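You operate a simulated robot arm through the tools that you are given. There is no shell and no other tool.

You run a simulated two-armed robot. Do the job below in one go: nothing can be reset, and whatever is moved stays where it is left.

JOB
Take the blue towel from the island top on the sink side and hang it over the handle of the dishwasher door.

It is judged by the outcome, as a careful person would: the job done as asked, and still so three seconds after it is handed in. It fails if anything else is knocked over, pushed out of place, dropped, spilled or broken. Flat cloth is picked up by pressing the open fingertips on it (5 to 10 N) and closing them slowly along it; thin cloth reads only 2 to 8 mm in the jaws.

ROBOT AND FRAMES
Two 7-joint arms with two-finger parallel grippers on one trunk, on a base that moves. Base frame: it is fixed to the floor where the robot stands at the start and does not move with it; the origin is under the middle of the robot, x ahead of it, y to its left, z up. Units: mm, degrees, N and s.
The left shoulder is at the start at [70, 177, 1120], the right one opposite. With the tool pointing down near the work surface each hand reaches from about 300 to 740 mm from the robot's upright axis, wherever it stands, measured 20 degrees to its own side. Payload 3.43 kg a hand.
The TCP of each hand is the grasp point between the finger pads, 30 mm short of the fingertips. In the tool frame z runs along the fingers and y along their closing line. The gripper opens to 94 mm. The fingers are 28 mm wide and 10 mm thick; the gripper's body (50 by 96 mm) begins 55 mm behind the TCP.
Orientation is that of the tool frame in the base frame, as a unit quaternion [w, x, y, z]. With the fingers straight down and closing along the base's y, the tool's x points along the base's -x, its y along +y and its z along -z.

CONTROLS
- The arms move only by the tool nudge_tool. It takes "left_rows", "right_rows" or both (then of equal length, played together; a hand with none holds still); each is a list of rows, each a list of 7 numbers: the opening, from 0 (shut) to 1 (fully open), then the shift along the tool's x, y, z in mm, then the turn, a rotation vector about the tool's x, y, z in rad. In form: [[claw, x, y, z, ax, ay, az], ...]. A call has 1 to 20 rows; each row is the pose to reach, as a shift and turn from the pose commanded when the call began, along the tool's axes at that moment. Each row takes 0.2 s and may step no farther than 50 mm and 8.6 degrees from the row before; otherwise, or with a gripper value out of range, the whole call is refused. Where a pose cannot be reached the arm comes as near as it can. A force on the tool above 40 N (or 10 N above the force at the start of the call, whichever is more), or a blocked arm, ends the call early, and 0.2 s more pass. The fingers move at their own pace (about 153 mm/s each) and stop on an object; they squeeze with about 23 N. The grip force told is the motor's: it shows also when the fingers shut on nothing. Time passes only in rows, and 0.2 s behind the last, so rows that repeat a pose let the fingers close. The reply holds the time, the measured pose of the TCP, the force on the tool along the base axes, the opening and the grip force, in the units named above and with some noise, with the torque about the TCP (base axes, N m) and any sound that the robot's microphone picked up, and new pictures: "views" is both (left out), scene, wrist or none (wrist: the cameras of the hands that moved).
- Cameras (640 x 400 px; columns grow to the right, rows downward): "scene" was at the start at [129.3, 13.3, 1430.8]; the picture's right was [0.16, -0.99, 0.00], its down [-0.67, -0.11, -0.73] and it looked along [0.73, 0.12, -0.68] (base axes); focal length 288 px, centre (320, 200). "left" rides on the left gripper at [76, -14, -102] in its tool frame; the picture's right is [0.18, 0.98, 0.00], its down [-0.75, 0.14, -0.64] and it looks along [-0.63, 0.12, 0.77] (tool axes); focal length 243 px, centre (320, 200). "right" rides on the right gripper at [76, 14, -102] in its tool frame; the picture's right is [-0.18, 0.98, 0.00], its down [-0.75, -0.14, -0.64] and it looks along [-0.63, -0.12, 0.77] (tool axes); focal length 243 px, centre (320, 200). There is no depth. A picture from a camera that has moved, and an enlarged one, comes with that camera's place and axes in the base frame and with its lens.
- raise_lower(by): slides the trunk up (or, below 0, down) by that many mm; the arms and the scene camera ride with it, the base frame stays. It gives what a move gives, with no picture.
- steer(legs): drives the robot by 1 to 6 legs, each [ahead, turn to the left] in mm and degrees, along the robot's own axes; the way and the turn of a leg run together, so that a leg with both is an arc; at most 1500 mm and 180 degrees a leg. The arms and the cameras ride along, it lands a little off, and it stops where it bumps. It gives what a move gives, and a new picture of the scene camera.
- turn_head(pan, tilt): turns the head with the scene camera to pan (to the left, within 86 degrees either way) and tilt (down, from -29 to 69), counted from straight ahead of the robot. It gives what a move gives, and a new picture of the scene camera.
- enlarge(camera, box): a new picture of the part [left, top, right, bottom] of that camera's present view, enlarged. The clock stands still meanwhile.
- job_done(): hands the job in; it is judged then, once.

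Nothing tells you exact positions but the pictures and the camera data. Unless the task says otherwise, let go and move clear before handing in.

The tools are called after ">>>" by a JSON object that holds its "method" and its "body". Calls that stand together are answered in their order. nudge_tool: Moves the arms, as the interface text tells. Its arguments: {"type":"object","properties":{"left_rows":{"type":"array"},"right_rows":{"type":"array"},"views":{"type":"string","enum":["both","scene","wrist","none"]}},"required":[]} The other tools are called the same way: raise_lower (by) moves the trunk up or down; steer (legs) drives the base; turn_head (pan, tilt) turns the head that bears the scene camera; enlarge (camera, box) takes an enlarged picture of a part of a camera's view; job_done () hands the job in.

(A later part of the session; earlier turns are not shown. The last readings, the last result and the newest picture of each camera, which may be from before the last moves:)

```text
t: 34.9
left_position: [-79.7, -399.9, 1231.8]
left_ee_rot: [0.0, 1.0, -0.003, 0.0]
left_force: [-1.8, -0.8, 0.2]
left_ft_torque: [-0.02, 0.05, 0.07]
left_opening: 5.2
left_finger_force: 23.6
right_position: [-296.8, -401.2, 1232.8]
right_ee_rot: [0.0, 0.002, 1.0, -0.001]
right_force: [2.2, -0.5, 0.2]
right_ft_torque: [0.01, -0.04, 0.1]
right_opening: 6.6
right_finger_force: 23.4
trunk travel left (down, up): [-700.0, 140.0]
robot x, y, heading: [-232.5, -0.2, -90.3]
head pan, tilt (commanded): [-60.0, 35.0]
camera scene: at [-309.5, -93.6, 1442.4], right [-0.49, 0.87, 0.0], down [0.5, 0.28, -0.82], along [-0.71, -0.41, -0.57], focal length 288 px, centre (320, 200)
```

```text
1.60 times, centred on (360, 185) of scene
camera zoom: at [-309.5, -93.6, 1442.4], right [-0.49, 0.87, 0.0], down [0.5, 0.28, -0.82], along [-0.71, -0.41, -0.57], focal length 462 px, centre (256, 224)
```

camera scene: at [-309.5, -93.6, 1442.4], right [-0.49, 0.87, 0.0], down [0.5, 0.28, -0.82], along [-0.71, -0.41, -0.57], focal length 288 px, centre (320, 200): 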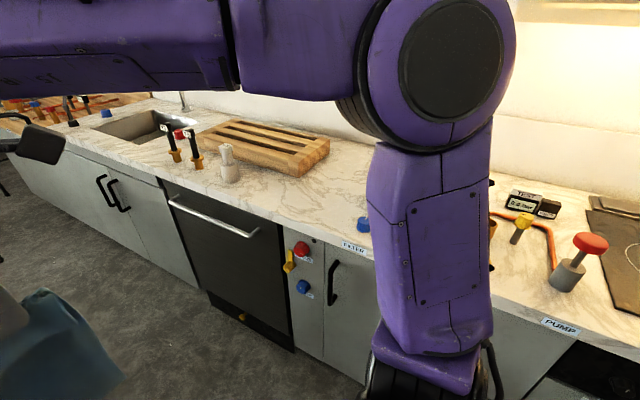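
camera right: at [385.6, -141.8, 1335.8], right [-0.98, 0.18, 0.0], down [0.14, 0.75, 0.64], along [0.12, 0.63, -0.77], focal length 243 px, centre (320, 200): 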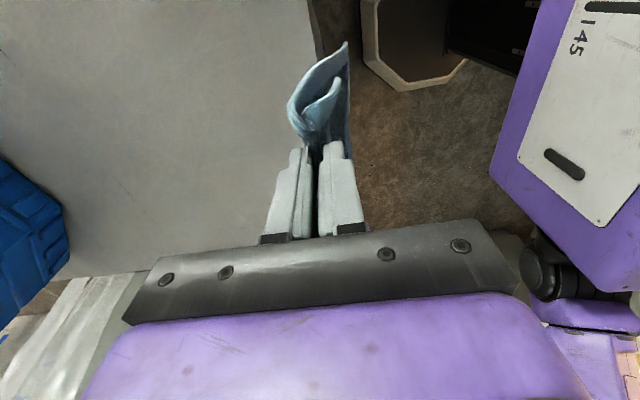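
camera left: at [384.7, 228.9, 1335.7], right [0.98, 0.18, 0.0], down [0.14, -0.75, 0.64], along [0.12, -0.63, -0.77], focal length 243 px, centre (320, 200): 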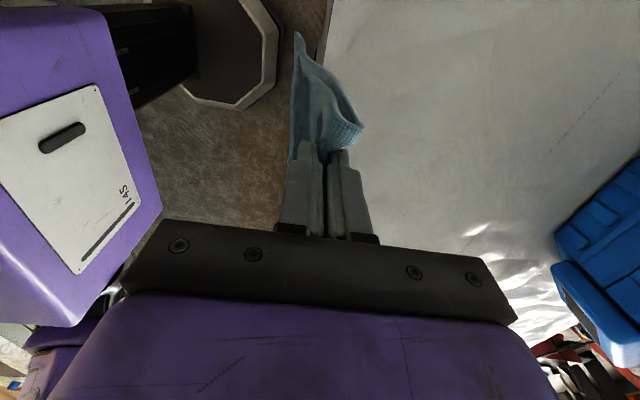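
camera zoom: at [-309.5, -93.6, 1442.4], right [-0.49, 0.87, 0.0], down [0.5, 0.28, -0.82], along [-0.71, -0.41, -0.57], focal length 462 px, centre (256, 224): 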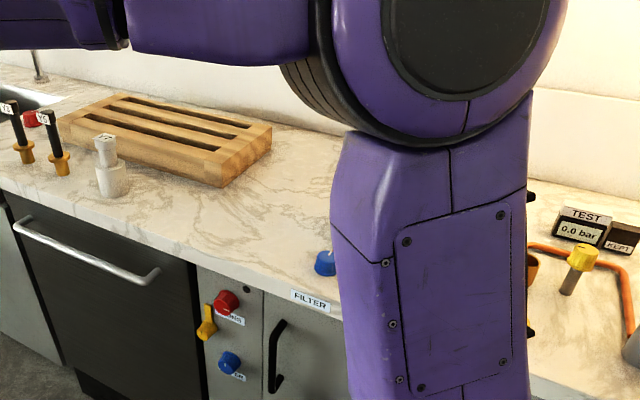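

The dishwasher bar is at about x −815, z 800, running from y≈−1047 to −644, with standing tools on the counter behind it. I'll drive along the aisle so the towel's middle will line up with the bar, then start turning to face it.

>>> {"method": "turn_head", "body": {"pan": 0, "tilt": 40}}

>>> {"method": "steer", "body": {"legs": [[400, 0]]}}

>>> {"method": "steer", "body": {"legs": [[400, 0]]}}

```text
t: 36.2
left_position: [-80.1, -400.3, 1231.3]
left_ee_rot: [0.0, 1.0, -0.004, 0.0]
left_force: [-0.9, 0.0, -1.1]
left_ft_torque: [-0.03, 0.01, 0.09]
left_opening: 5.1
left_finger_force: 22.5
right_position: [-295.8, -401.2, 1232.6]
right_ee_rot: [0.0, 0.001, 1.0, -0.001]
right_force: [1.2, 0.1, 0.7]
right_ft_torque: [0.0, -0.04, 0.12]
right_opening: 6.7
right_finger_force: 23.7
trunk travel left (down, up): [-700.0, 140.0]
robot x, y, heading: [-231.9, -1.4, -90.6]
head pan, tilt (commanded): [0.0, 40.0]
camera scene: at [-233.6, -135.0, 1434.8], right [-1.0, 0.01, 0.0], down [0.0, 0.64, -0.77], along [-0.01, -0.77, -0.64], focal length 288 px, centre (320, 200)
```

scene: 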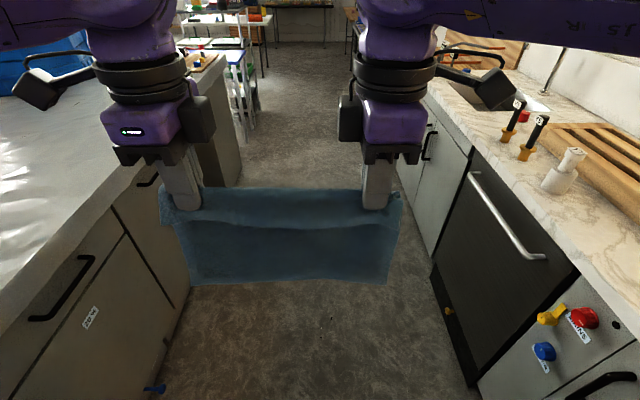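

```text
t: 38.6
left_position: [-83.8, -788.7, 1230.8]
left_ee_rot: [0.002, 1.0, -0.005, 0.0]
left_force: [-1.5, -0.3, 0.3]
left_ft_torque: [0.0, 0.04, 0.07]
left_opening: 5.1
left_finger_force: 22.7
right_position: [-300.3, -789.2, 1232.8]
right_ee_rot: [0.0, 0.003, 1.0, -0.002]
right_force: [1.6, -0.5, -0.2]
right_ft_torque: [0.01, 0.01, 0.1]
right_opening: 6.8
right_finger_force: 23.4
trunk travel left (down, up): [-700.0, 140.0]
robot x, y, heading: [-233.8, -386.2, -90.3]
head pan, tilt (commanded): [0.0, 40.0]
camera scene: at [-236.9, -522.7, 1434.9], right [-1.0, 0.01, 0.0], down [0.01, 0.64, -0.77], along [-0.01, -0.77, -0.64], focal length 288 px, centre (320, 200)
```

scene: 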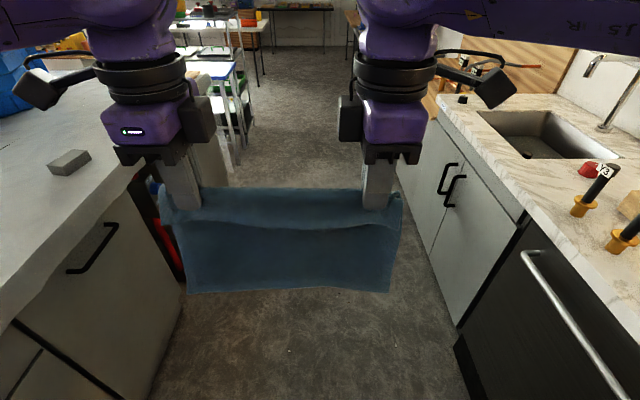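

```text
t: 41.1
left_position: [-89.5, -1186.9, 1233.3]
left_ee_rot: [0.001, 1.0, -0.006, 0.0]
left_force: [-1.0, 0.4, -0.1]
left_ft_torque: [-0.01, 0.03, 0.07]
left_opening: 4.8
left_finger_force: 23.2
right_position: [-306.1, -1184.5, 1233.0]
right_ee_rot: [-0.001, 0.005, 1.0, -0.002]
right_force: [-0.2, -0.5, -0.3]
right_ft_torque: [0.01, -0.02, 0.08]
right_opening: 6.9
right_finger_force: 23.2
trunk travel left (down, up): [-700.0, 140.0]
robot x, y, heading: [-238.2, -787.7, -90.5]
head pan, tilt (commanded): [0.0, 40.0]
camera scene: at [-241.9, -920.0, 1434.9], right [-1.0, 0.01, 0.0], down [0.01, 0.64, -0.77], along [-0.01, -0.77, -0.64], focal length 288 px, centre (320, 200)
```

scene: 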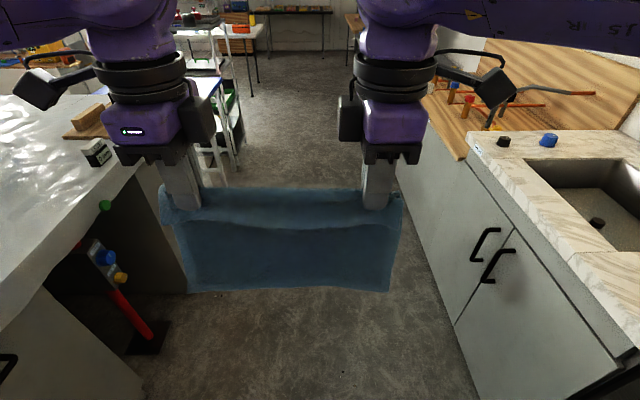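

I'm beside the dishwasher now. I'll turn right in two steps to face it.

>>> {"method": "steer", "body": {"legs": [[0, -45]]}}

>>> {"method": "steer", "body": {"legs": [[0, -44.5]]}}

>>> {"method": "turn_head", "body": {"pan": 0, "tilt": 55}}

```text
t: 43.6
left_position: [-424.5, -1171.4, 1232.7]
left_ee_rot: [0.0, 0.917, -0.398, 0.0]
left_force: [-1.5, 0.4, -0.4]
left_ft_torque: [0.04, -0.01, 0.05]
left_opening: 5.1
left_finger_force: 22.9
right_position: [-574.6, -1012.1, 1232.9]
right_ee_rot: [-0.001, 0.398, 0.917, -0.002]
right_force: [0.5, -1.5, -0.3]
right_ft_torque: [-0.02, -0.01, 0.1]
right_opening: 6.8
right_finger_force: 23.1
trunk travel left (down, up): [-700.0, 140.0]
robot x, y, heading: [-236.0, -783.0, -137.2]
head pan, tilt (commanded): [0.0, 40.0]
camera scene: at [-338.8, -878.1, 1434.8], right [-0.68, 0.73, 0.0], down [0.47, 0.44, -0.77], along [-0.56, -0.52, -0.64], focal length 288 px, centre (320, 200)
```

scene: 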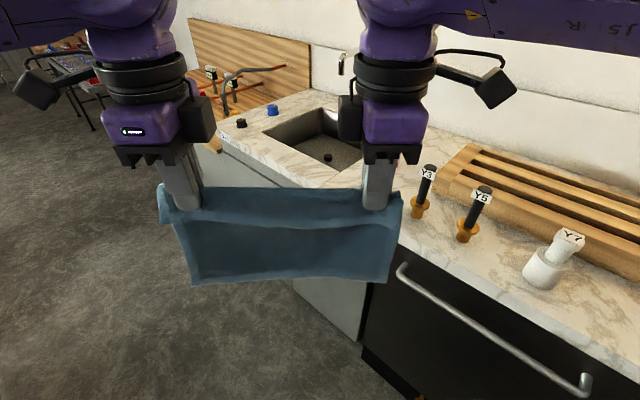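

```text
t: 46.1
left_position: [-640.7, -928.6, 1233.8]
left_ee_rot: [-0.001, -0.697, 0.717, 0.0]
left_force: [0.6, 1.8, 0.4]
left_ft_torque: [0.04, -0.01, 0.06]
left_opening: 5.0
left_finger_force: 23.3
right_position: [-637.5, -711.7, 1232.5]
right_ee_rot: [-0.001, 0.715, 0.699, -0.001]
right_force: [0.4, -2.1, 0.2]
right_ft_torque: [-0.04, 0.03, 0.08]
right_opening: 6.4
right_finger_force: 22.7
trunk travel left (down, up): [-700.0, 140.0]
robot x, y, heading: [-240.2, -785.6, 178.5]
head pan, tilt (commanded): [0.0, 40.0]
camera scene: at [-375.3, -782.6, 1434.8], right [0.03, 1.0, 0.0], down [0.64, -0.02, -0.77], along [-0.77, 0.02, -0.64], focal length 288 px, centre (320, 200)
```

scene: 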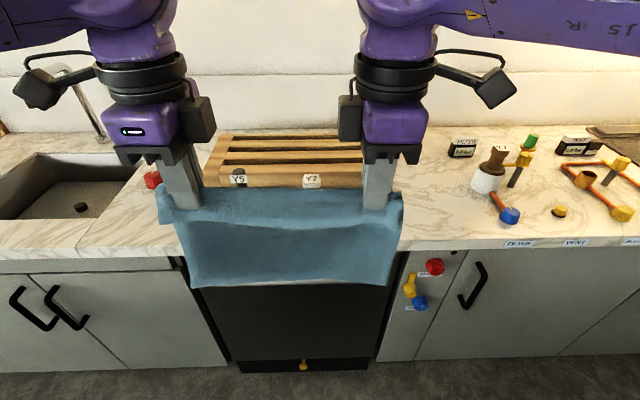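

```text
t: 46.9
left_position: [-639.7, -928.4, 1232.1]
left_ee_rot: [0.0, -0.698, 0.716, 0.0]
left_force: [0.5, 0.8, -1.2]
left_ft_torque: [0.05, 0.02, 0.08]
left_opening: 5.1
left_finger_force: 22.9
right_position: [-637.2, -711.5, 1234.3]
right_ee_rot: [0.0, 0.716, 0.698, -0.002]
right_force: [-0.4, -2.5, 0.0]
right_ft_torque: [-0.07, 0.0, 0.12]
right_opening: 6.8
right_finger_force: 23.0
trunk travel left (down, up): [-700.0, 140.0]
robot x, y, heading: [-239.0, -783.0, 178.7]
head pan, tilt (commanded): [0.0, 55.0]
camera scene: at [-362.5, -782.4, 1414.2], right [0.03, 1.0, 0.0], down [0.82, -0.02, -0.57], along [-0.57, 0.01, -0.82], focal length 288 px, centre (320, 200)
```

scene: 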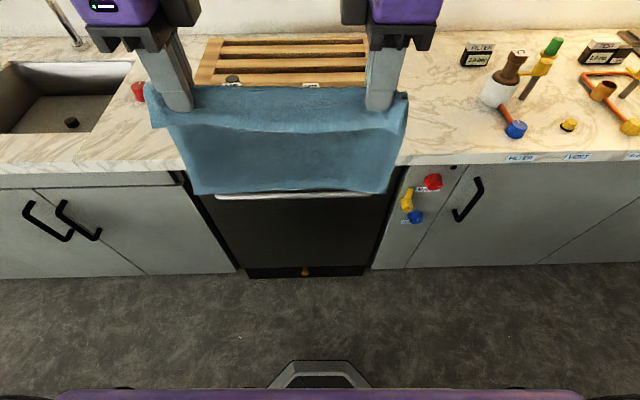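

I'm facing the dishwasher and the towel hides the bar. I'll raise the hands a bit so I can see the bar and measure it from this side.

>>> {"method": "nudge_tool", "body": {"left_rows": [[0, 0, 0, -35, 0, 0, 0], [0, 0, 0, -70, 0, 0, 0], [0, 0, 0, -105, 0, 0, 0], [0, 0, 0, -130, 0, 0, 0]], "right_rows": [[0, 0, 0, -35, 0, 0, 0], [0, 0, 0, -70, 0, 0, 0], [0, 0, 0, -105, 0, 0, 0], [0, 0, 0, -130, 0, 0, 0]], "views": "both"}}

>>> {"method": "enlarge", "body": {"camera": "scene", "box": [180, 120, 436, 280]}}

```text
t: 47.9
left_position: [-641.4, -928.8, 1364.9]
left_ee_rot: [-0.001, -0.698, 0.716, 0.0]
left_force: [-0.1, 2.1, -0.3]
left_ft_torque: [-0.01, -0.01, 0.11]
left_opening: 5.2
left_finger_force: 23.3
right_position: [-634.1, -711.7, 1362.6]
right_ee_rot: [0.0, 0.715, 0.699, -0.001]
right_force: [-1.0, -0.6, 0.0]
right_ft_torque: [-0.05, 0.01, 0.09]
right_opening: 6.8
right_finger_force: 23.2
trunk travel left (down, up): [-700.0, 140.0]
robot x, y, heading: [-238.3, -785.7, 178.6]
head pan, tilt (commanded): [0.0, 55.0]
camera scene: at [-362.1, -782.3, 1414.1], right [0.03, 1.0, 0.0], down [0.82, -0.02, -0.57], along [-0.57, 0.01, -0.82], focal length 288 px, centre (320, 200)
camera right: at [-618.3, -635.5, 1465.2], right [0.98, -0.21, 0.0], down [-0.16, -0.75, 0.64], along [-0.14, -0.63, -0.77], focal length 243 px, centre (320, 200)
camera left: at [-629.7, -1003.1, 1466.5], right [-0.99, -0.16, 0.0], down [-0.12, 0.76, 0.64], along [-0.1, 0.63, -0.77], focal length 243 px, centre (320, 200)
```

scene: 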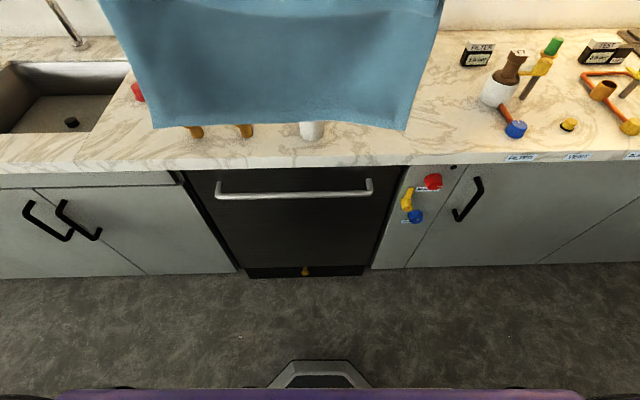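
right: 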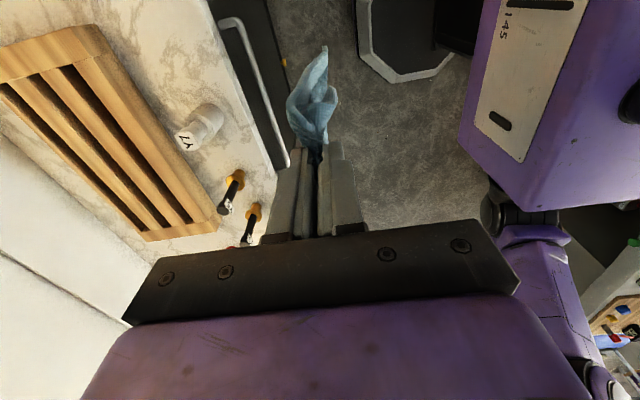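
left: 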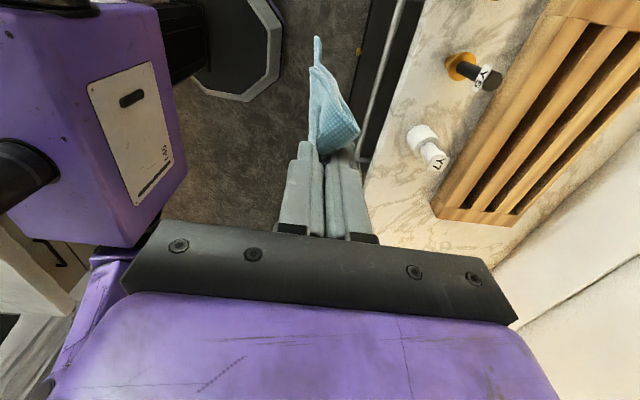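

```text
2.50 times, centred on (308, 200) of scene
camera zoom: at [-362.1, -782.3, 1414.1], right [0.03, 1.0, 0.0], down [0.82, -0.02, -0.57], along [-0.57, 0.01, -0.82], focal length 721 px, centre (350, 200)
```

zoom: 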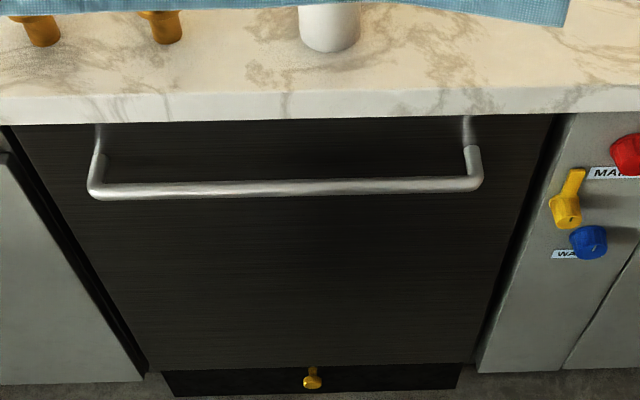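

I measure the bar at x≈−810, z≈800, y −1040 to −635, with the door face near x −854 and the counter's front edge near x −826 (top z≈925). I'll pitch both hands 45° forward so their bodies stay over the aisle, and shift about 16 mm left to centre the towel on the bar.

>>> {"method": "nudge_tool", "body": {"left_rows": [[0, 3, 0, 0, -0.1309, 0, 0], [0, 6, 0, 0, -0.2618, 0, 0], [0, 9, 0, 0, -0.3927, 0, 0], [0, 12, 0, 0, -0.5236, 0, 0], [0, 14, 0, 0, -0.6545, 0, 0], [0, 16, 0, 0, -0.7854, 0, 0]], "right_rows": [[0, -3, -1, 0, 0.1309, 0, 0], [0, -6, -2, 0, 0.2618, 0, 0], [0, -9, -3, 0, 0.3927, 0, 0], [0, -12, -4, 0, 0.5236, 0, 0], [0, -14, -5, 0, 0.6545, 0, 0], [0, -16, -5, 0, 0.7854, 0, 0]], "views": "both"}}

```text
t: 49.2
left_position: [-641.5, -945.6, 1362.1]
left_ee_rot: [-0.268, -0.645, 0.661, 0.276]
left_force: [0.5, 1.8, -0.7]
left_ft_torque: [0.01, -0.13, 0.0]
left_opening: 5.0
left_finger_force: 22.9
right_position: [-640.7, -728.2, 1362.8]
right_ee_rot: [-0.275, 0.66, 0.645, -0.269]
right_force: [-0.3, -2.4, -0.7]
right_ft_torque: [0.01, -0.07, 0.04]
right_opening: 6.5
right_finger_force: 23.0
trunk travel left (down, up): [-700.0, 140.0]
robot x, y, heading: [-240.5, -786.8, 178.6]
head pan, tilt (commanded): [0.0, 55.0]
camera scene: at [-361.7, -783.0, 1414.2], right [0.03, 1.0, 0.0], down [0.82, -0.02, -0.57], along [-0.57, 0.01, -0.82], focal length 288 px, centre (320, 200)
camera right: at [-556.2, -653.5, 1425.4], right [0.69, -0.2, -0.7], down [0.34, -0.76, 0.55], along [-0.64, -0.62, -0.45], focal length 243 px, centre (320, 200)
camera left: at [-559.4, -1022.0, 1424.8], right [-0.7, -0.17, 0.7], down [0.38, 0.74, 0.55], along [-0.61, 0.65, -0.46], focal length 243 px, centre (320, 200)
```

scene: 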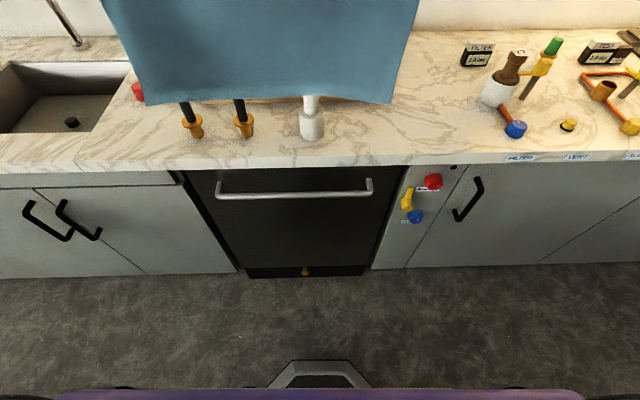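
right: 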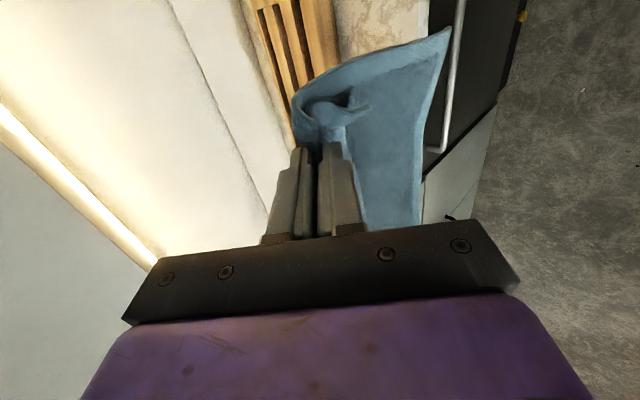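
left: 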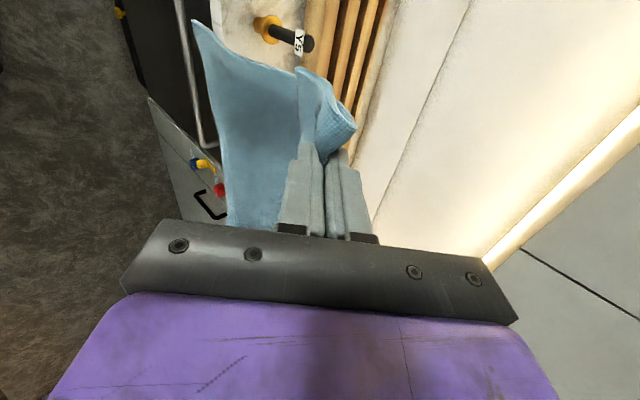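

The towel now spans about y −995 to −684, centred on the bar, with the bottom hem about 155 mm below the fingertips. I'll lower toward a pre-approach point with the tips near x −762, z 1020, which keeps the hem above the bar.

>>> {"method": "nudge_tool", "body": {"left_rows": [[0, 0, -19.5, 37.2, 0, 0, 0], [0, 0, -39, 74.4, 0, 0, 0], [0, 1, -58.6, 111.6, 0, 0, 0], [0, 1, -78.1, 148.8, 0, 0, 0], [0, 1.5, -97.7, 186, 0, 0, 0], [0, 2, -117.2, 223.3, 0, 0, 0], [0, 2.5, -136.8, 260.5, 0, 0, 0], [0, 3, -156.3, 297.7, 0, 0, 0]], "right_rows": [[0, 0, 19.5, 37.2, 0, 0, 0], [0, 0, 39, 74.4, 0, 0, 0], [0, -1, 58.6, 111.6, 0, 0, 0], [0, -1, 78.1, 148.8, 0, 0, 0], [0, -1.5, 97.7, 186, 0, 0, 0], [0, -2, 117.2, 223.3, 0, 0, 0], [0, -2.5, 136.8, 260.5, 0, 0, 0], [0, -3, 156.3, 297.7, 0, 0, 0]], "views": "both"}}

```text
t: 51.0
left_position: [-743.2, -946.0, 1040.0]
left_ee_rot: [-0.266, -0.645, 0.662, 0.274]
left_force: [-0.5, 3.8, -0.2]
left_ft_torque: [0.05, -0.08, -0.03]
left_opening: 5.0
left_finger_force: 23.3
right_position: [-745.3, -727.7, 1043.1]
right_ee_rot: [-0.273, 0.661, 0.646, -0.268]
right_force: [0.1, -3.0, -0.6]
right_ft_torque: [-0.02, -0.12, 0.05]
right_opening: 6.5
right_finger_force: 23.0
trunk travel left (down, up): [-700.0, 140.0]
robot x, y, heading: [-237.2, -784.6, 178.4]
head pan, tilt (commanded): [0.0, 55.0]
camera scene: at [-364.8, -783.4, 1414.0], right [0.03, 1.0, 0.0], down [0.82, -0.02, -0.57], along [-0.57, 0.02, -0.82], focal length 288 px, centre (320, 200)
camera right: at [-660.8, -653.2, 1104.6], right [0.69, -0.2, -0.7], down [0.34, -0.76, 0.55], along [-0.64, -0.62, -0.46], focal length 243 px, centre (320, 200)
camera left: at [-661.7, -1023.4, 1103.3], right [-0.7, -0.17, 0.69], down [0.37, 0.74, 0.56], along [-0.61, 0.65, -0.46], focal length 243 px, centre (320, 200)
```

scene: 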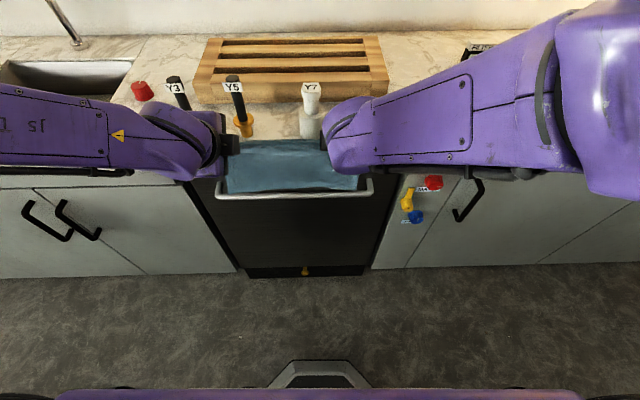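
right: 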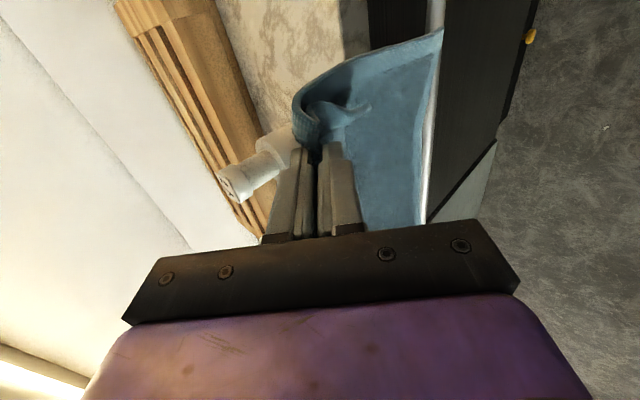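
left: 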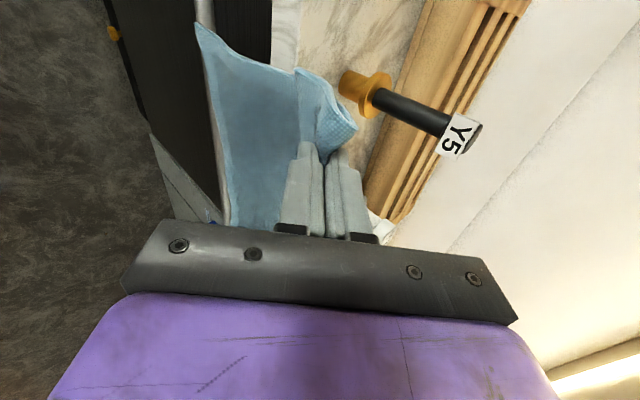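

Both hands are well placed, and the hem is just above the bar in the pictures. I'll move forward 55 mm slowly so the curtain comes up against the counter's front edge, with the hem still above bar height.

>>> {"method": "nudge_tool", "body": {"left_rows": [[0, 0.4, 9.7, 9.7, 0, 0, 0], [0, 0.7, 19.4, 19.4, 0, 0, 0], [0, 1.1, 29.2, 29.2, 0, 0, 0], [0, 1.4, 38.9, 38.9, 0, 0, 0], [0, 1.4, 38.9, 38.9, 0, 0, 0]], "right_rows": [[0, -0.4, -9.7, 9.7, 0, 0, 0], [0, -0.7, -19.4, 19.4, 0, 0, 0], [0, -1.1, -29.2, 29.2, 0, 0, 0], [0, -1.4, -38.9, 38.9, 0, 0, 0], [0, -1.4, -38.9, 38.9, 0, 0, 0]], "views": "both"}}

>>> {"method": "enlarge", "body": {"camera": "left", "box": [140, 0, 460, 200]}}

>>> {"method": "enlarge", "body": {"camera": "right", "box": [200, 0, 520, 200]}}

>>> {"method": "enlarge", "body": {"camera": "scene", "box": [190, 110, 414, 250]}}

```text
t: 52.2
left_position: [-796.3, -944.0, 1041.6]
left_ee_rot: [-0.268, -0.645, 0.661, 0.275]
left_force: [-0.3, 1.1, 1.3]
left_ft_torque: [0.01, -0.04, -0.02]
left_opening: 5.0
left_finger_force: 23.6
right_position: [-797.6, -728.6, 1043.4]
right_ee_rot: [-0.275, 0.66, 0.645, -0.269]
right_force: [0.2, -1.3, -0.5]
right_ft_torque: [-0.02, -0.09, 0.07]
right_opening: 6.4
right_finger_force: 23.2
trunk travel left (down, up): [-700.0, 140.0]
robot x, y, heading: [-237.4, -785.9, 178.6]
head pan, tilt (commanded): [0.0, 55.0]
camera scene: at [-361.7, -783.1, 1414.2], right [0.03, 1.0, 0.0], down [0.82, -0.02, -0.57], along [-0.57, 0.01, -0.82], focal length 288 px, centre (320, 200)
camera right: at [-713.8, -654.6, 1105.6], right [0.69, -0.2, -0.7], down [0.34, -0.76, 0.55], along [-0.64, -0.62, -0.46], focal length 243 px, centre (320, 200)
camera left: at [-715.2, -1021.7, 1104.2], right [-0.7, -0.17, 0.7], down [0.37, 0.74, 0.55], along [-0.61, 0.65, -0.46], focal length 243 px, centre (320, 200)
```

scene: 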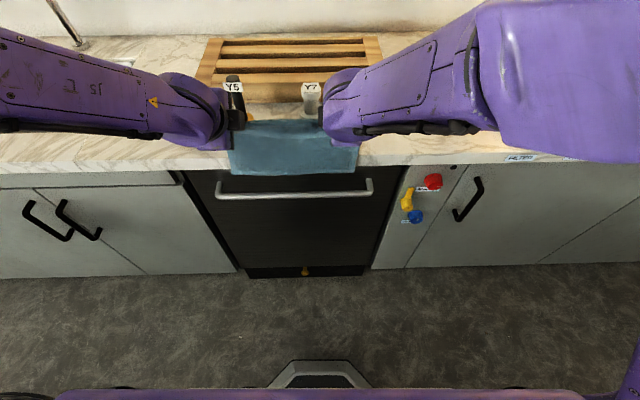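
right: 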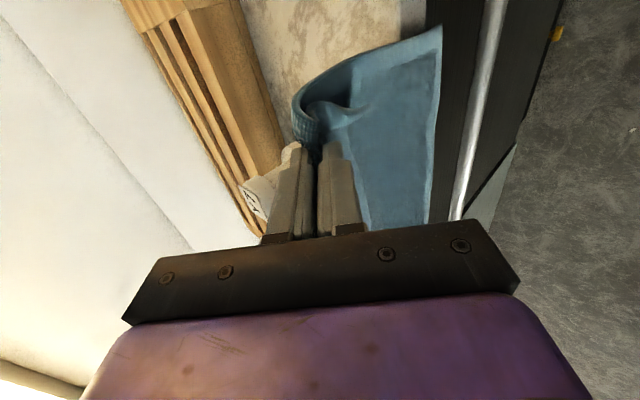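
left: 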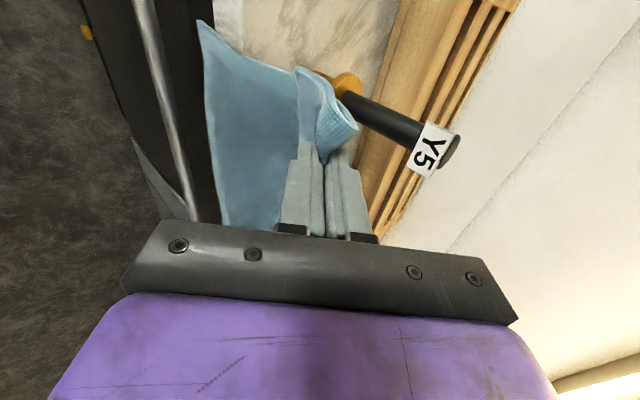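

```text
2.00 times, centred on (300, 100) of left
camera zoom: at [-715.2, -1021.7, 1104.2], right [-0.7, -0.17, 0.7], down [0.37, 0.74, 0.55], along [-0.61, 0.65, -0.46], focal length 485 px, centre (360, 400)
```

zoom: 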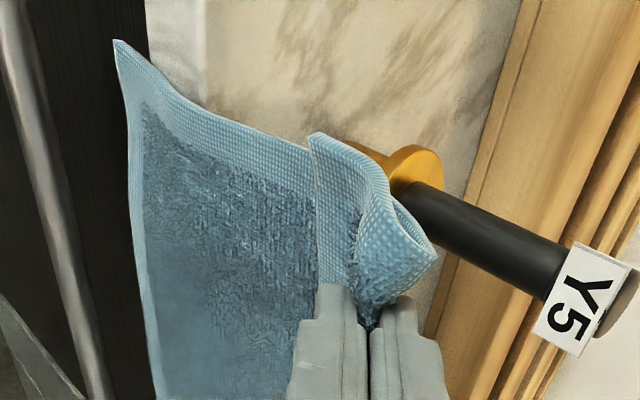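

```text
2.00 times, centred on (360, 100) of right
camera zoom: at [-713.8, -654.6, 1105.6], right [0.69, -0.2, -0.7], down [0.34, -0.76, 0.55], along [-0.64, -0.62, -0.46], focal length 485 px, centre (240, 400)
```

zoom: 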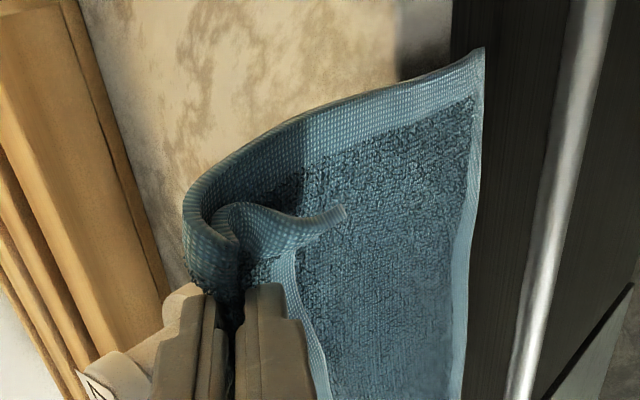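

```text
2.86 times, centred on (302, 180) of scene
camera zoom: at [-361.7, -783.1, 1414.2], right [0.03, 1.0, 0.0], down [0.82, -0.02, -0.57], along [-0.57, 0.01, -0.82], focal length 824 px, centre (371, 257)
```

zoom: 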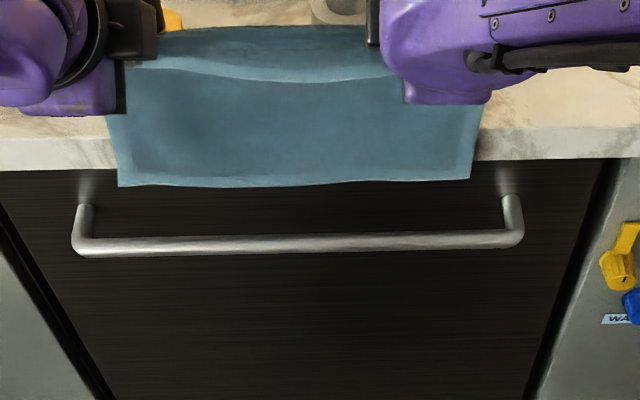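

The curtain sits just in front of the counter edge with its hem at z≈862, above the bar and between its two posts. I'll press it 6 mm more toward the edge and lower about 75 mm so the hem slips down behind the bar.

>>> {"method": "nudge_tool", "body": {"left_rows": [[0, 0, 4.2, 4.2, 0, 0, 0], [0, 0, -6.4, 14.8, 0, 0, 0], [0, 0, -17, 25.4, 0, 0, 0], [0, 0, -27.6, 36, 0, 0, 0], [0, 0, -38.2, 46.6, 0, 0, 0], [0, 0, -48.8, 57.2, 0, 0, 0]], "right_rows": [[0, 0, -4.2, 4.2, 0, 0, 0], [0, 0, 6.4, 14.8, 0, 0, 0], [0, 0, 17, 25.4, 0, 0, 0], [0, 0, 27.6, 36, 0, 0, 0], [0, 0, 38.2, 46.6, 0, 0, 0], [0, 0, 48.8, 57.2, 0, 0, 0]], "views": "both"}}

>>> {"method": "enlarge", "body": {"camera": "left", "box": [140, 0, 460, 200]}}

>>> {"method": "enlarge", "body": {"camera": "right", "box": [200, 0, 520, 200]}}

>>> {"method": "enlarge", "body": {"camera": "scene", "box": [190, 110, 414, 250]}}

```text
t: 53.6
left_position: [-802.9, -944.2, 966.9]
left_ee_rot: [-0.268, -0.645, 0.661, 0.274]
left_force: [-0.1, 4.0, -0.2]
left_ft_torque: [0.06, -0.04, -0.03]
left_opening: 5.5
left_finger_force: 22.8
right_position: [-812.8, -725.4, 988.8]
right_ee_rot: [-0.262, 0.674, 0.626, -0.292]
right_force: [0.8, -4.0, 0.0]
right_ft_torque: [-0.03, -0.08, 0.14]
right_opening: 6.5
right_finger_force: 23.1
trunk travel left (down, up): [-700.0, 140.0]
robot x, y, heading: [-234.5, -789.5, 178.5]
head pan, tilt (commanded): [0.0, 55.0]
camera scene: at [-363.8, -783.0, 1414.0], right [0.03, 1.0, 0.0], down [0.82, -0.02, -0.57], along [-0.57, 0.01, -0.82], focal length 288 px, centre (320, 200)
camera right: at [-724.9, -649.6, 1045.0], right [0.67, -0.26, -0.7], down [0.33, -0.73, 0.59], along [-0.66, -0.63, -0.4], focal length 243 px, centre (320, 200)
camera left: at [-721.5, -1021.1, 1029.1], right [-0.7, -0.17, 0.69], down [0.37, 0.74, 0.55], along [-0.61, 0.65, -0.46], focal length 243 px, centre (320, 200)
```

scene: 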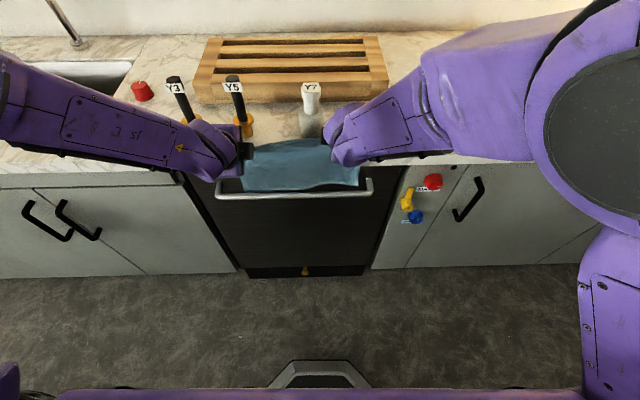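
right: 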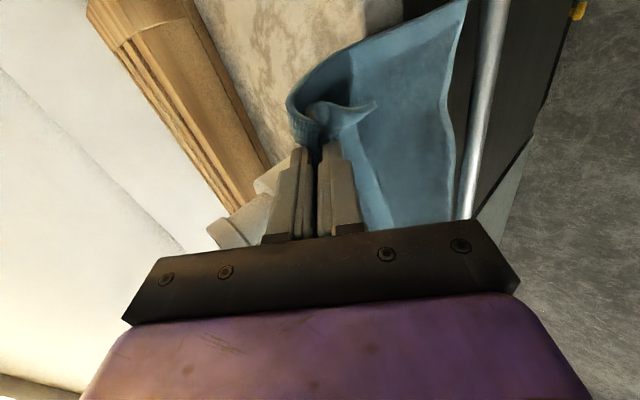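
left: 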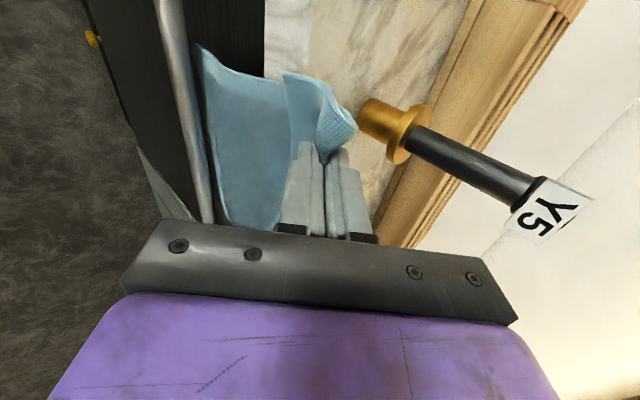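

```text
2.00 times, centred on (300, 100) of left
camera zoom: at [-721.5, -1021.1, 1029.1], right [-0.7, -0.17, 0.69], down [0.37, 0.74, 0.55], along [-0.61, 0.65, -0.46], focal length 485 px, centre (360, 400)
```

zoom: 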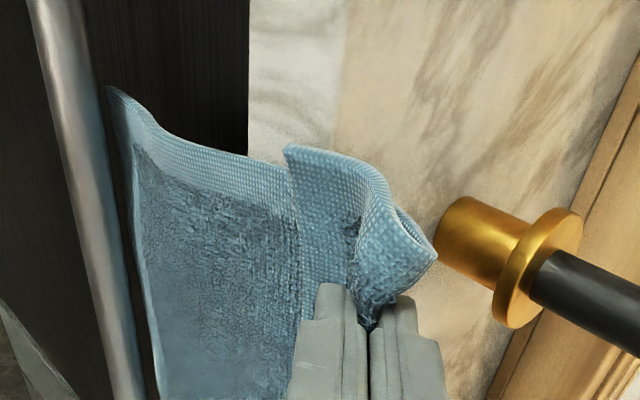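

```text
2.00 times, centred on (360, 100) of right
camera zoom: at [-724.9, -649.6, 1045.0], right [0.67, -0.26, -0.7], down [0.33, -0.73, 0.59], along [-0.66, -0.63, -0.4], focal length 485 px, centre (240, 400)
```

zoom: 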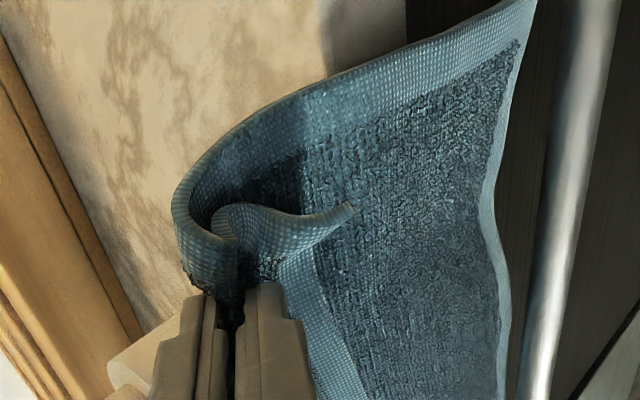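

```text
2.86 times, centred on (302, 180) of scene
camera zoom: at [-363.8, -783.0, 1414.0], right [0.03, 1.0, 0.0], down [0.82, -0.02, -0.57], along [-0.57, 0.01, -0.82], focal length 824 px, centre (371, 257)
```

zoom: 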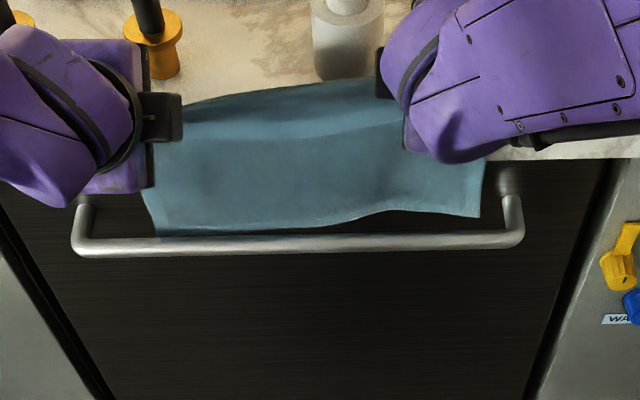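

The left side lowered fine and its hem is behind the bar, but the right arm reached its limit and stayed about 20 mm high. I'll bring the arms back up 75 mm to a comfortable height and lower with the trunk instead.

>>> {"method": "nudge_tool", "body": {"left_rows": [[0, 0, 10.6, -10.6, 0, 0, 0], [0, 0, 21.2, -21.2, 0, 0, 0], [0, 0, 31.8, -31.8, 0, 0, 0], [0, 0, 42.4, -42.4, 0, 0, 0], [0, 0, 53, -53, 0, 0, 0], [0, 0, 53, -53, 0, 0, 0]], "right_rows": [[0, 0, -10.6, -10.6, 0, 0, 0], [0, 0, -21.2, -21.2, 0, 0, 0], [0, 0, -31.8, -31.8, 0, 0, 0], [0, 0, -42.4, -42.4, 0, 0, 0], [0, 0, -53, -53, 0, 0, 0], [0, 0, -53, -53, 0, 0, 0]], "views": "scene"}}

>>> {"method": "enlarge", "body": {"camera": "scene", "box": [190, 110, 414, 250]}}

```text
t: 55.0
left_position: [-803.2, -946.5, 1040.8]
left_ee_rot: [-0.266, -0.644, 0.662, 0.274]
left_force: [-0.3, 1.0, -0.3]
left_ft_torque: [-0.02, -0.1, -0.05]
left_opening: 5.1
left_finger_force: 22.5
right_position: [-804.1, -729.2, 1042.3]
right_ee_rot: [-0.274, 0.66, 0.645, -0.269]
right_force: [0.1, -1.5, -1.2]
right_ft_torque: [-0.05, -0.05, 0.03]
right_opening: 6.2
right_finger_force: 23.1
trunk travel left (down, up): [-700.0, 140.0]
robot x, y, heading: [-236.4, -780.7, 178.3]
head pan, tilt (commanded): [0.0, 55.0]
camera scene: at [-363.1, -783.0, 1414.1], right [0.03, 1.0, 0.0], down [0.82, -0.02, -0.57], along [-0.57, 0.01, -0.82], focal length 288 px, centre (320, 200)
```

scene: 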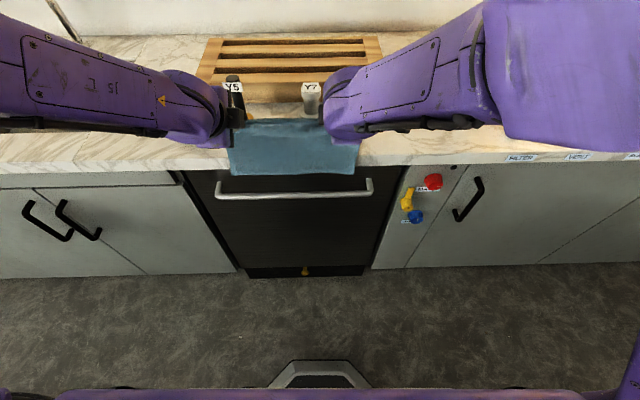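

```text
2.86 times, centred on (302, 180) of scene
camera zoom: at [-363.1, -783.0, 1414.1], right [0.03, 1.0, 0.0], down [0.82, -0.02, -0.57], along [-0.57, 0.01, -0.82], focal length 824 px, centre (371, 257)
```

zoom: 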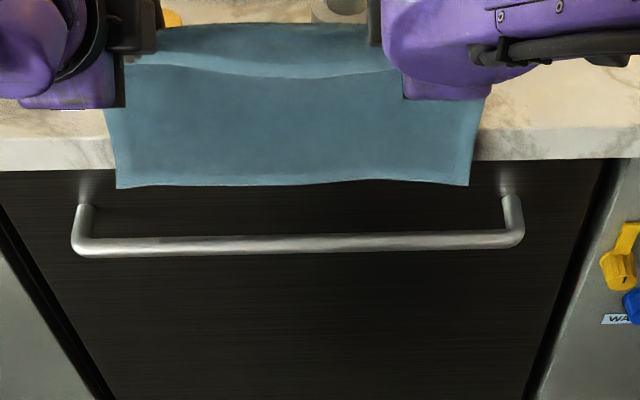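

The towel is level again with its hem just above the bar. I'll lower with the trunk by 70 mm and check that the hem passes behind the bar.

>>> {"method": "raise_lower", "body": {"by": -70}}

>>> {"method": "turn_head", "body": {"pan": 0, "tilt": 52}}

>>> {"method": "enlarge", "body": {"camera": "scene", "box": [190, 110, 414, 250]}}

>>> {"method": "enlarge", "body": {"camera": "left", "box": [140, 0, 460, 200]}}

>>> {"method": "enlarge", "body": {"camera": "right", "box": [200, 0, 520, 200]}}

```text
t: 56.1
left_position: [-803.0, -946.1, 971.2]
left_ee_rot: [-0.266, -0.645, 0.662, 0.275]
left_force: [-0.7, 1.8, 0.0]
left_ft_torque: [0.03, -0.08, -0.01]
left_opening: 5.2
left_finger_force: 23.2
right_position: [-803.5, -727.3, 972.3]
right_ee_rot: [-0.274, 0.661, 0.645, -0.268]
right_force: [0.4, -1.8, -0.5]
right_ft_torque: [-0.03, -0.07, -0.01]
right_opening: 6.4
right_finger_force: 22.7
trunk travel left (down, up): [-630.0, 210.0]
robot x, y, heading: [-235.7, -782.1, 178.4]
head pan, tilt (commanded): [0.0, 55.0]
```

```text
t: 56.8
left_position: [-801.8, -945.3, 972.1]
left_ee_rot: [-0.267, -0.645, 0.661, 0.274]
left_force: [0.0, 1.6, 0.0]
left_ft_torque: [0.02, -0.1, 0.02]
left_opening: 5.2
left_finger_force: 23.4
right_position: [-803.1, -727.1, 972.4]
right_ee_rot: [-0.274, 0.662, 0.644, -0.268]
right_force: [-0.5, -2.1, 0.1]
right_ft_torque: [-0.07, -0.06, 0.01]
right_opening: 6.6
right_finger_force: 22.8
trunk travel left (down, up): [-630.0, 210.0]
robot x, y, heading: [-235.2, -787.8, 178.6]
head pan, tilt (commanded): [0.0, 52.0]
camera scene: at [-365.4, -782.5, 1348.0], right [0.03, 1.0, 0.0], down [0.79, -0.02, -0.62], along [-0.62, 0.02, -0.79], focal length 288 px, centre (320, 200)
```

scene: 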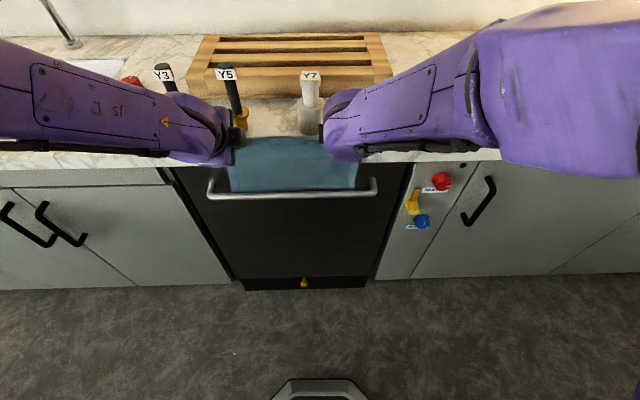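

```text
2.86 times, centred on (302, 180) of scene
camera zoom: at [-365.4, -782.5, 1348.0], right [0.03, 1.0, 0.0], down [0.79, -0.02, -0.62], along [-0.62, 0.02, -0.79], focal length 824 px, centre (371, 257)
```

zoom: 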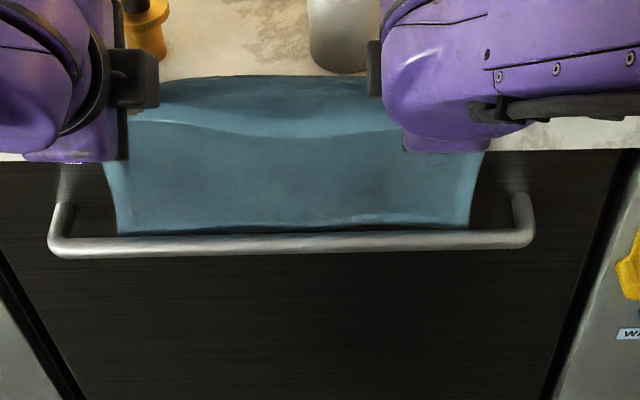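

```text
2.00 times, centred on (300, 100) of left
camera zoom: at [-721.0, -1022.7, 1033.7], right [-0.7, -0.17, 0.7], down [0.37, 0.74, 0.55], along [-0.61, 0.65, -0.46], focal length 485 px, centre (360, 400)
```

zoom: 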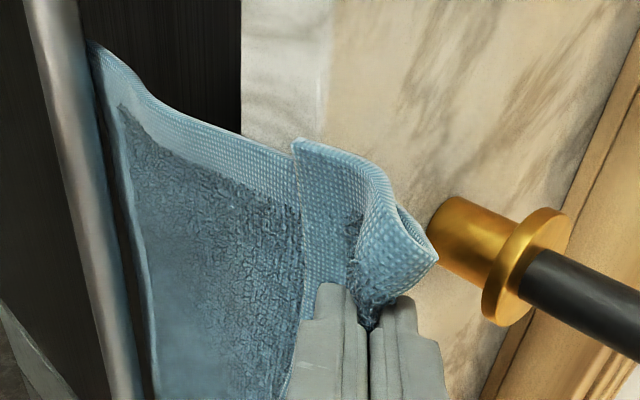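

```text
2.00 times, centred on (360, 100) of right
camera zoom: at [-719.4, -653.5, 1034.3], right [0.69, -0.2, -0.7], down [0.34, -0.76, 0.55], along [-0.64, -0.62, -0.46], focal length 485 px, centre (240, 400)
```

zoom: 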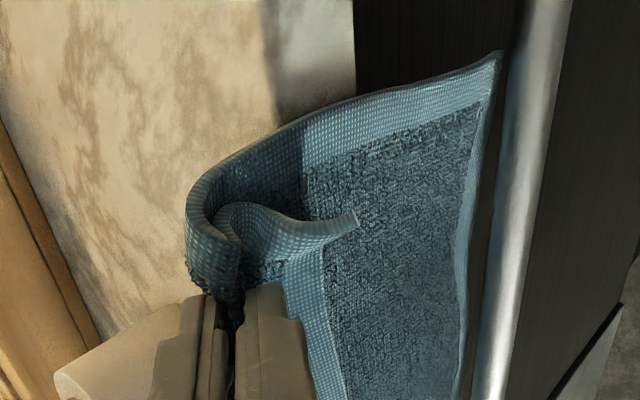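

The hem is now behind the bar across its full width, with the bar hiding the hem line from my side. I'll lower a little more, then draw back in small steps so the fingertips clear the counter edge while the cloth stays behind the bar.

>>> {"method": "raise_lower", "body": {"by": -12}}

>>> {"method": "nudge_tool", "body": {"left_rows": [[0, 0, -1.8, -1.8, 0, 0, 0], [0, 0, -3.6, -3.6, 0, 0, 0], [0, 0, -5.4, -5.4, 0, 0, 0], [0, 0, -7.1, -7.1, 0, 0, 0]], "right_rows": [[0, 0, 1.8, -1.8, 0, 0, 0], [0, 0, 3.6, -3.6, 0, 0, 0], [0, 0, 5.4, -5.4, 0, 0, 0], [0, 0, 7.1, -7.1, 0, 0, 0]], "views": "wrist"}}

>>> {"method": "enlarge", "body": {"camera": "scene", "box": [190, 110, 414, 250]}}

>>> {"method": "enlarge", "body": {"camera": "left", "box": [140, 0, 460, 200]}}

>>> {"method": "enlarge", "body": {"camera": "right", "box": [200, 0, 520, 200]}}

```text
t: 57.4
left_position: [-803.5, -945.7, 958.9]
left_ee_rot: [-0.268, -0.644, 0.662, 0.275]
left_force: [0.1, 1.9, -0.5]
left_ft_torque: [0.01, -0.07, -0.01]
left_opening: 5.2
left_finger_force: 23.1
right_position: [-804.2, -728.5, 960.0]
right_ee_rot: [-0.274, 0.661, 0.645, -0.269]
right_force: [-0.3, -2.4, 0.0]
right_ft_torque: [-0.06, -0.03, 0.01]
right_opening: 6.3
right_finger_force: 22.4
trunk travel left (down, up): [-618.0, 222.0]
robot x, y, heading: [-239.2, -787.8, 178.5]
head pan, tilt (commanded): [0.0, 52.0]
```

```text
t: 58.4
left_position: [-793.1, -945.4, 960.9]
left_ee_rot: [-0.267, -0.645, 0.661, 0.274]
left_force: [-0.9, 2.5, 0.1]
left_ft_torque: [0.02, -0.1, -0.05]
left_opening: 5.1
left_finger_force: 23.1
right_position: [-794.6, -728.4, 959.6]
right_ee_rot: [-0.275, 0.661, 0.645, -0.269]
right_force: [-0.1, -1.9, -0.3]
right_ft_torque: [-0.05, -0.05, 0.01]
right_opening: 6.6
right_finger_force: 23.4
trunk travel left (down, up): [-618.0, 222.0]
robot x, y, heading: [-237.8, -785.9, 178.5]
head pan, tilt (commanded): [0.0, 52.0]
camera right: at [-709.1, -653.3, 1022.3], right [0.69, -0.2, -0.7], down [0.34, -0.76, 0.55], along [-0.64, -0.62, -0.46], focal length 243 px, centre (320, 200)
camera left: at [-710.8, -1022.7, 1021.5], right [-0.7, -0.17, 0.7], down [0.37, 0.74, 0.55], along [-0.61, 0.65, -0.46], focal length 243 px, centre (320, 200)
```

right: 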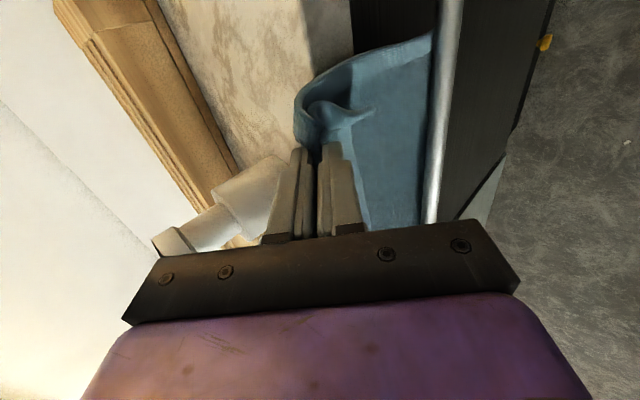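
left: 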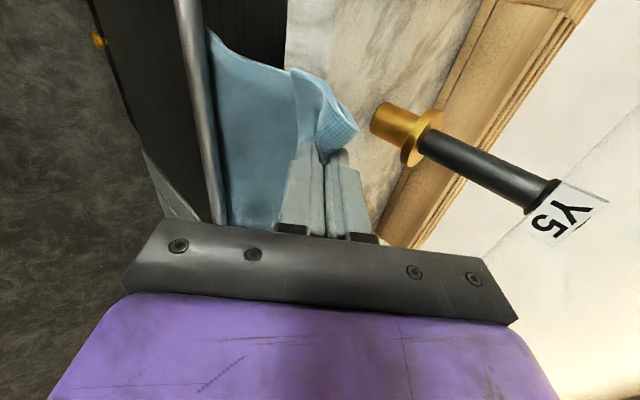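

```text
2.86 times, centred on (302, 180) of scene
camera zoom: at [-365.1, -782.3, 1336.0], right [0.03, 1.0, 0.0], down [0.79, -0.02, -0.62], along [-0.62, 0.02, -0.79], focal length 824 px, centre (371, 257)
```

zoom: 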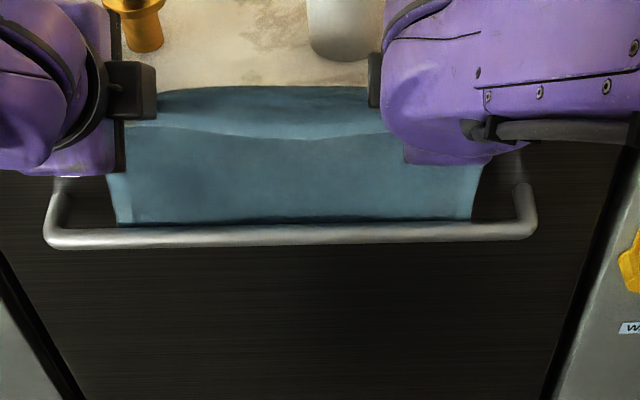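

```text
2.00 times, centred on (300, 100) of left
camera zoom: at [-710.8, -1022.7, 1021.5], right [-0.7, -0.17, 0.7], down [0.37, 0.74, 0.55], along [-0.61, 0.65, -0.46], focal length 485 px, centre (360, 400)
```

zoom: 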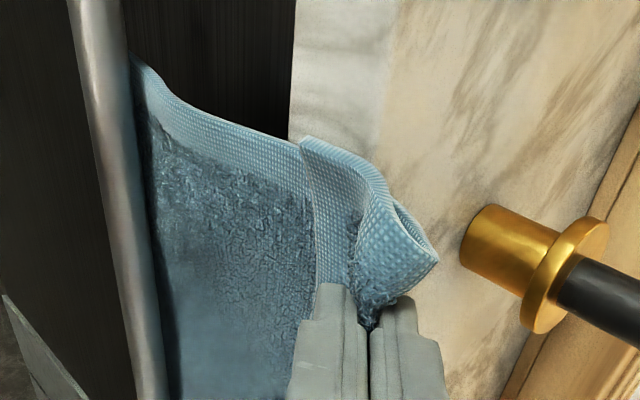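

```text
2.00 times, centred on (360, 100) of right
camera zoom: at [-709.1, -653.3, 1022.3], right [0.69, -0.2, -0.7], down [0.34, -0.76, 0.55], along [-0.64, -0.62, -0.46], focal length 485 px, centre (240, 400)
```

zoom: 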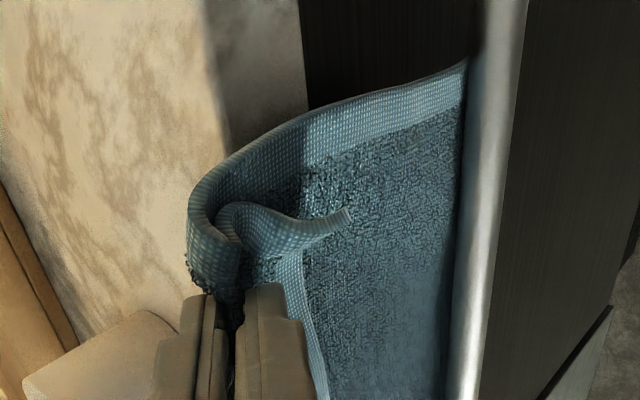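

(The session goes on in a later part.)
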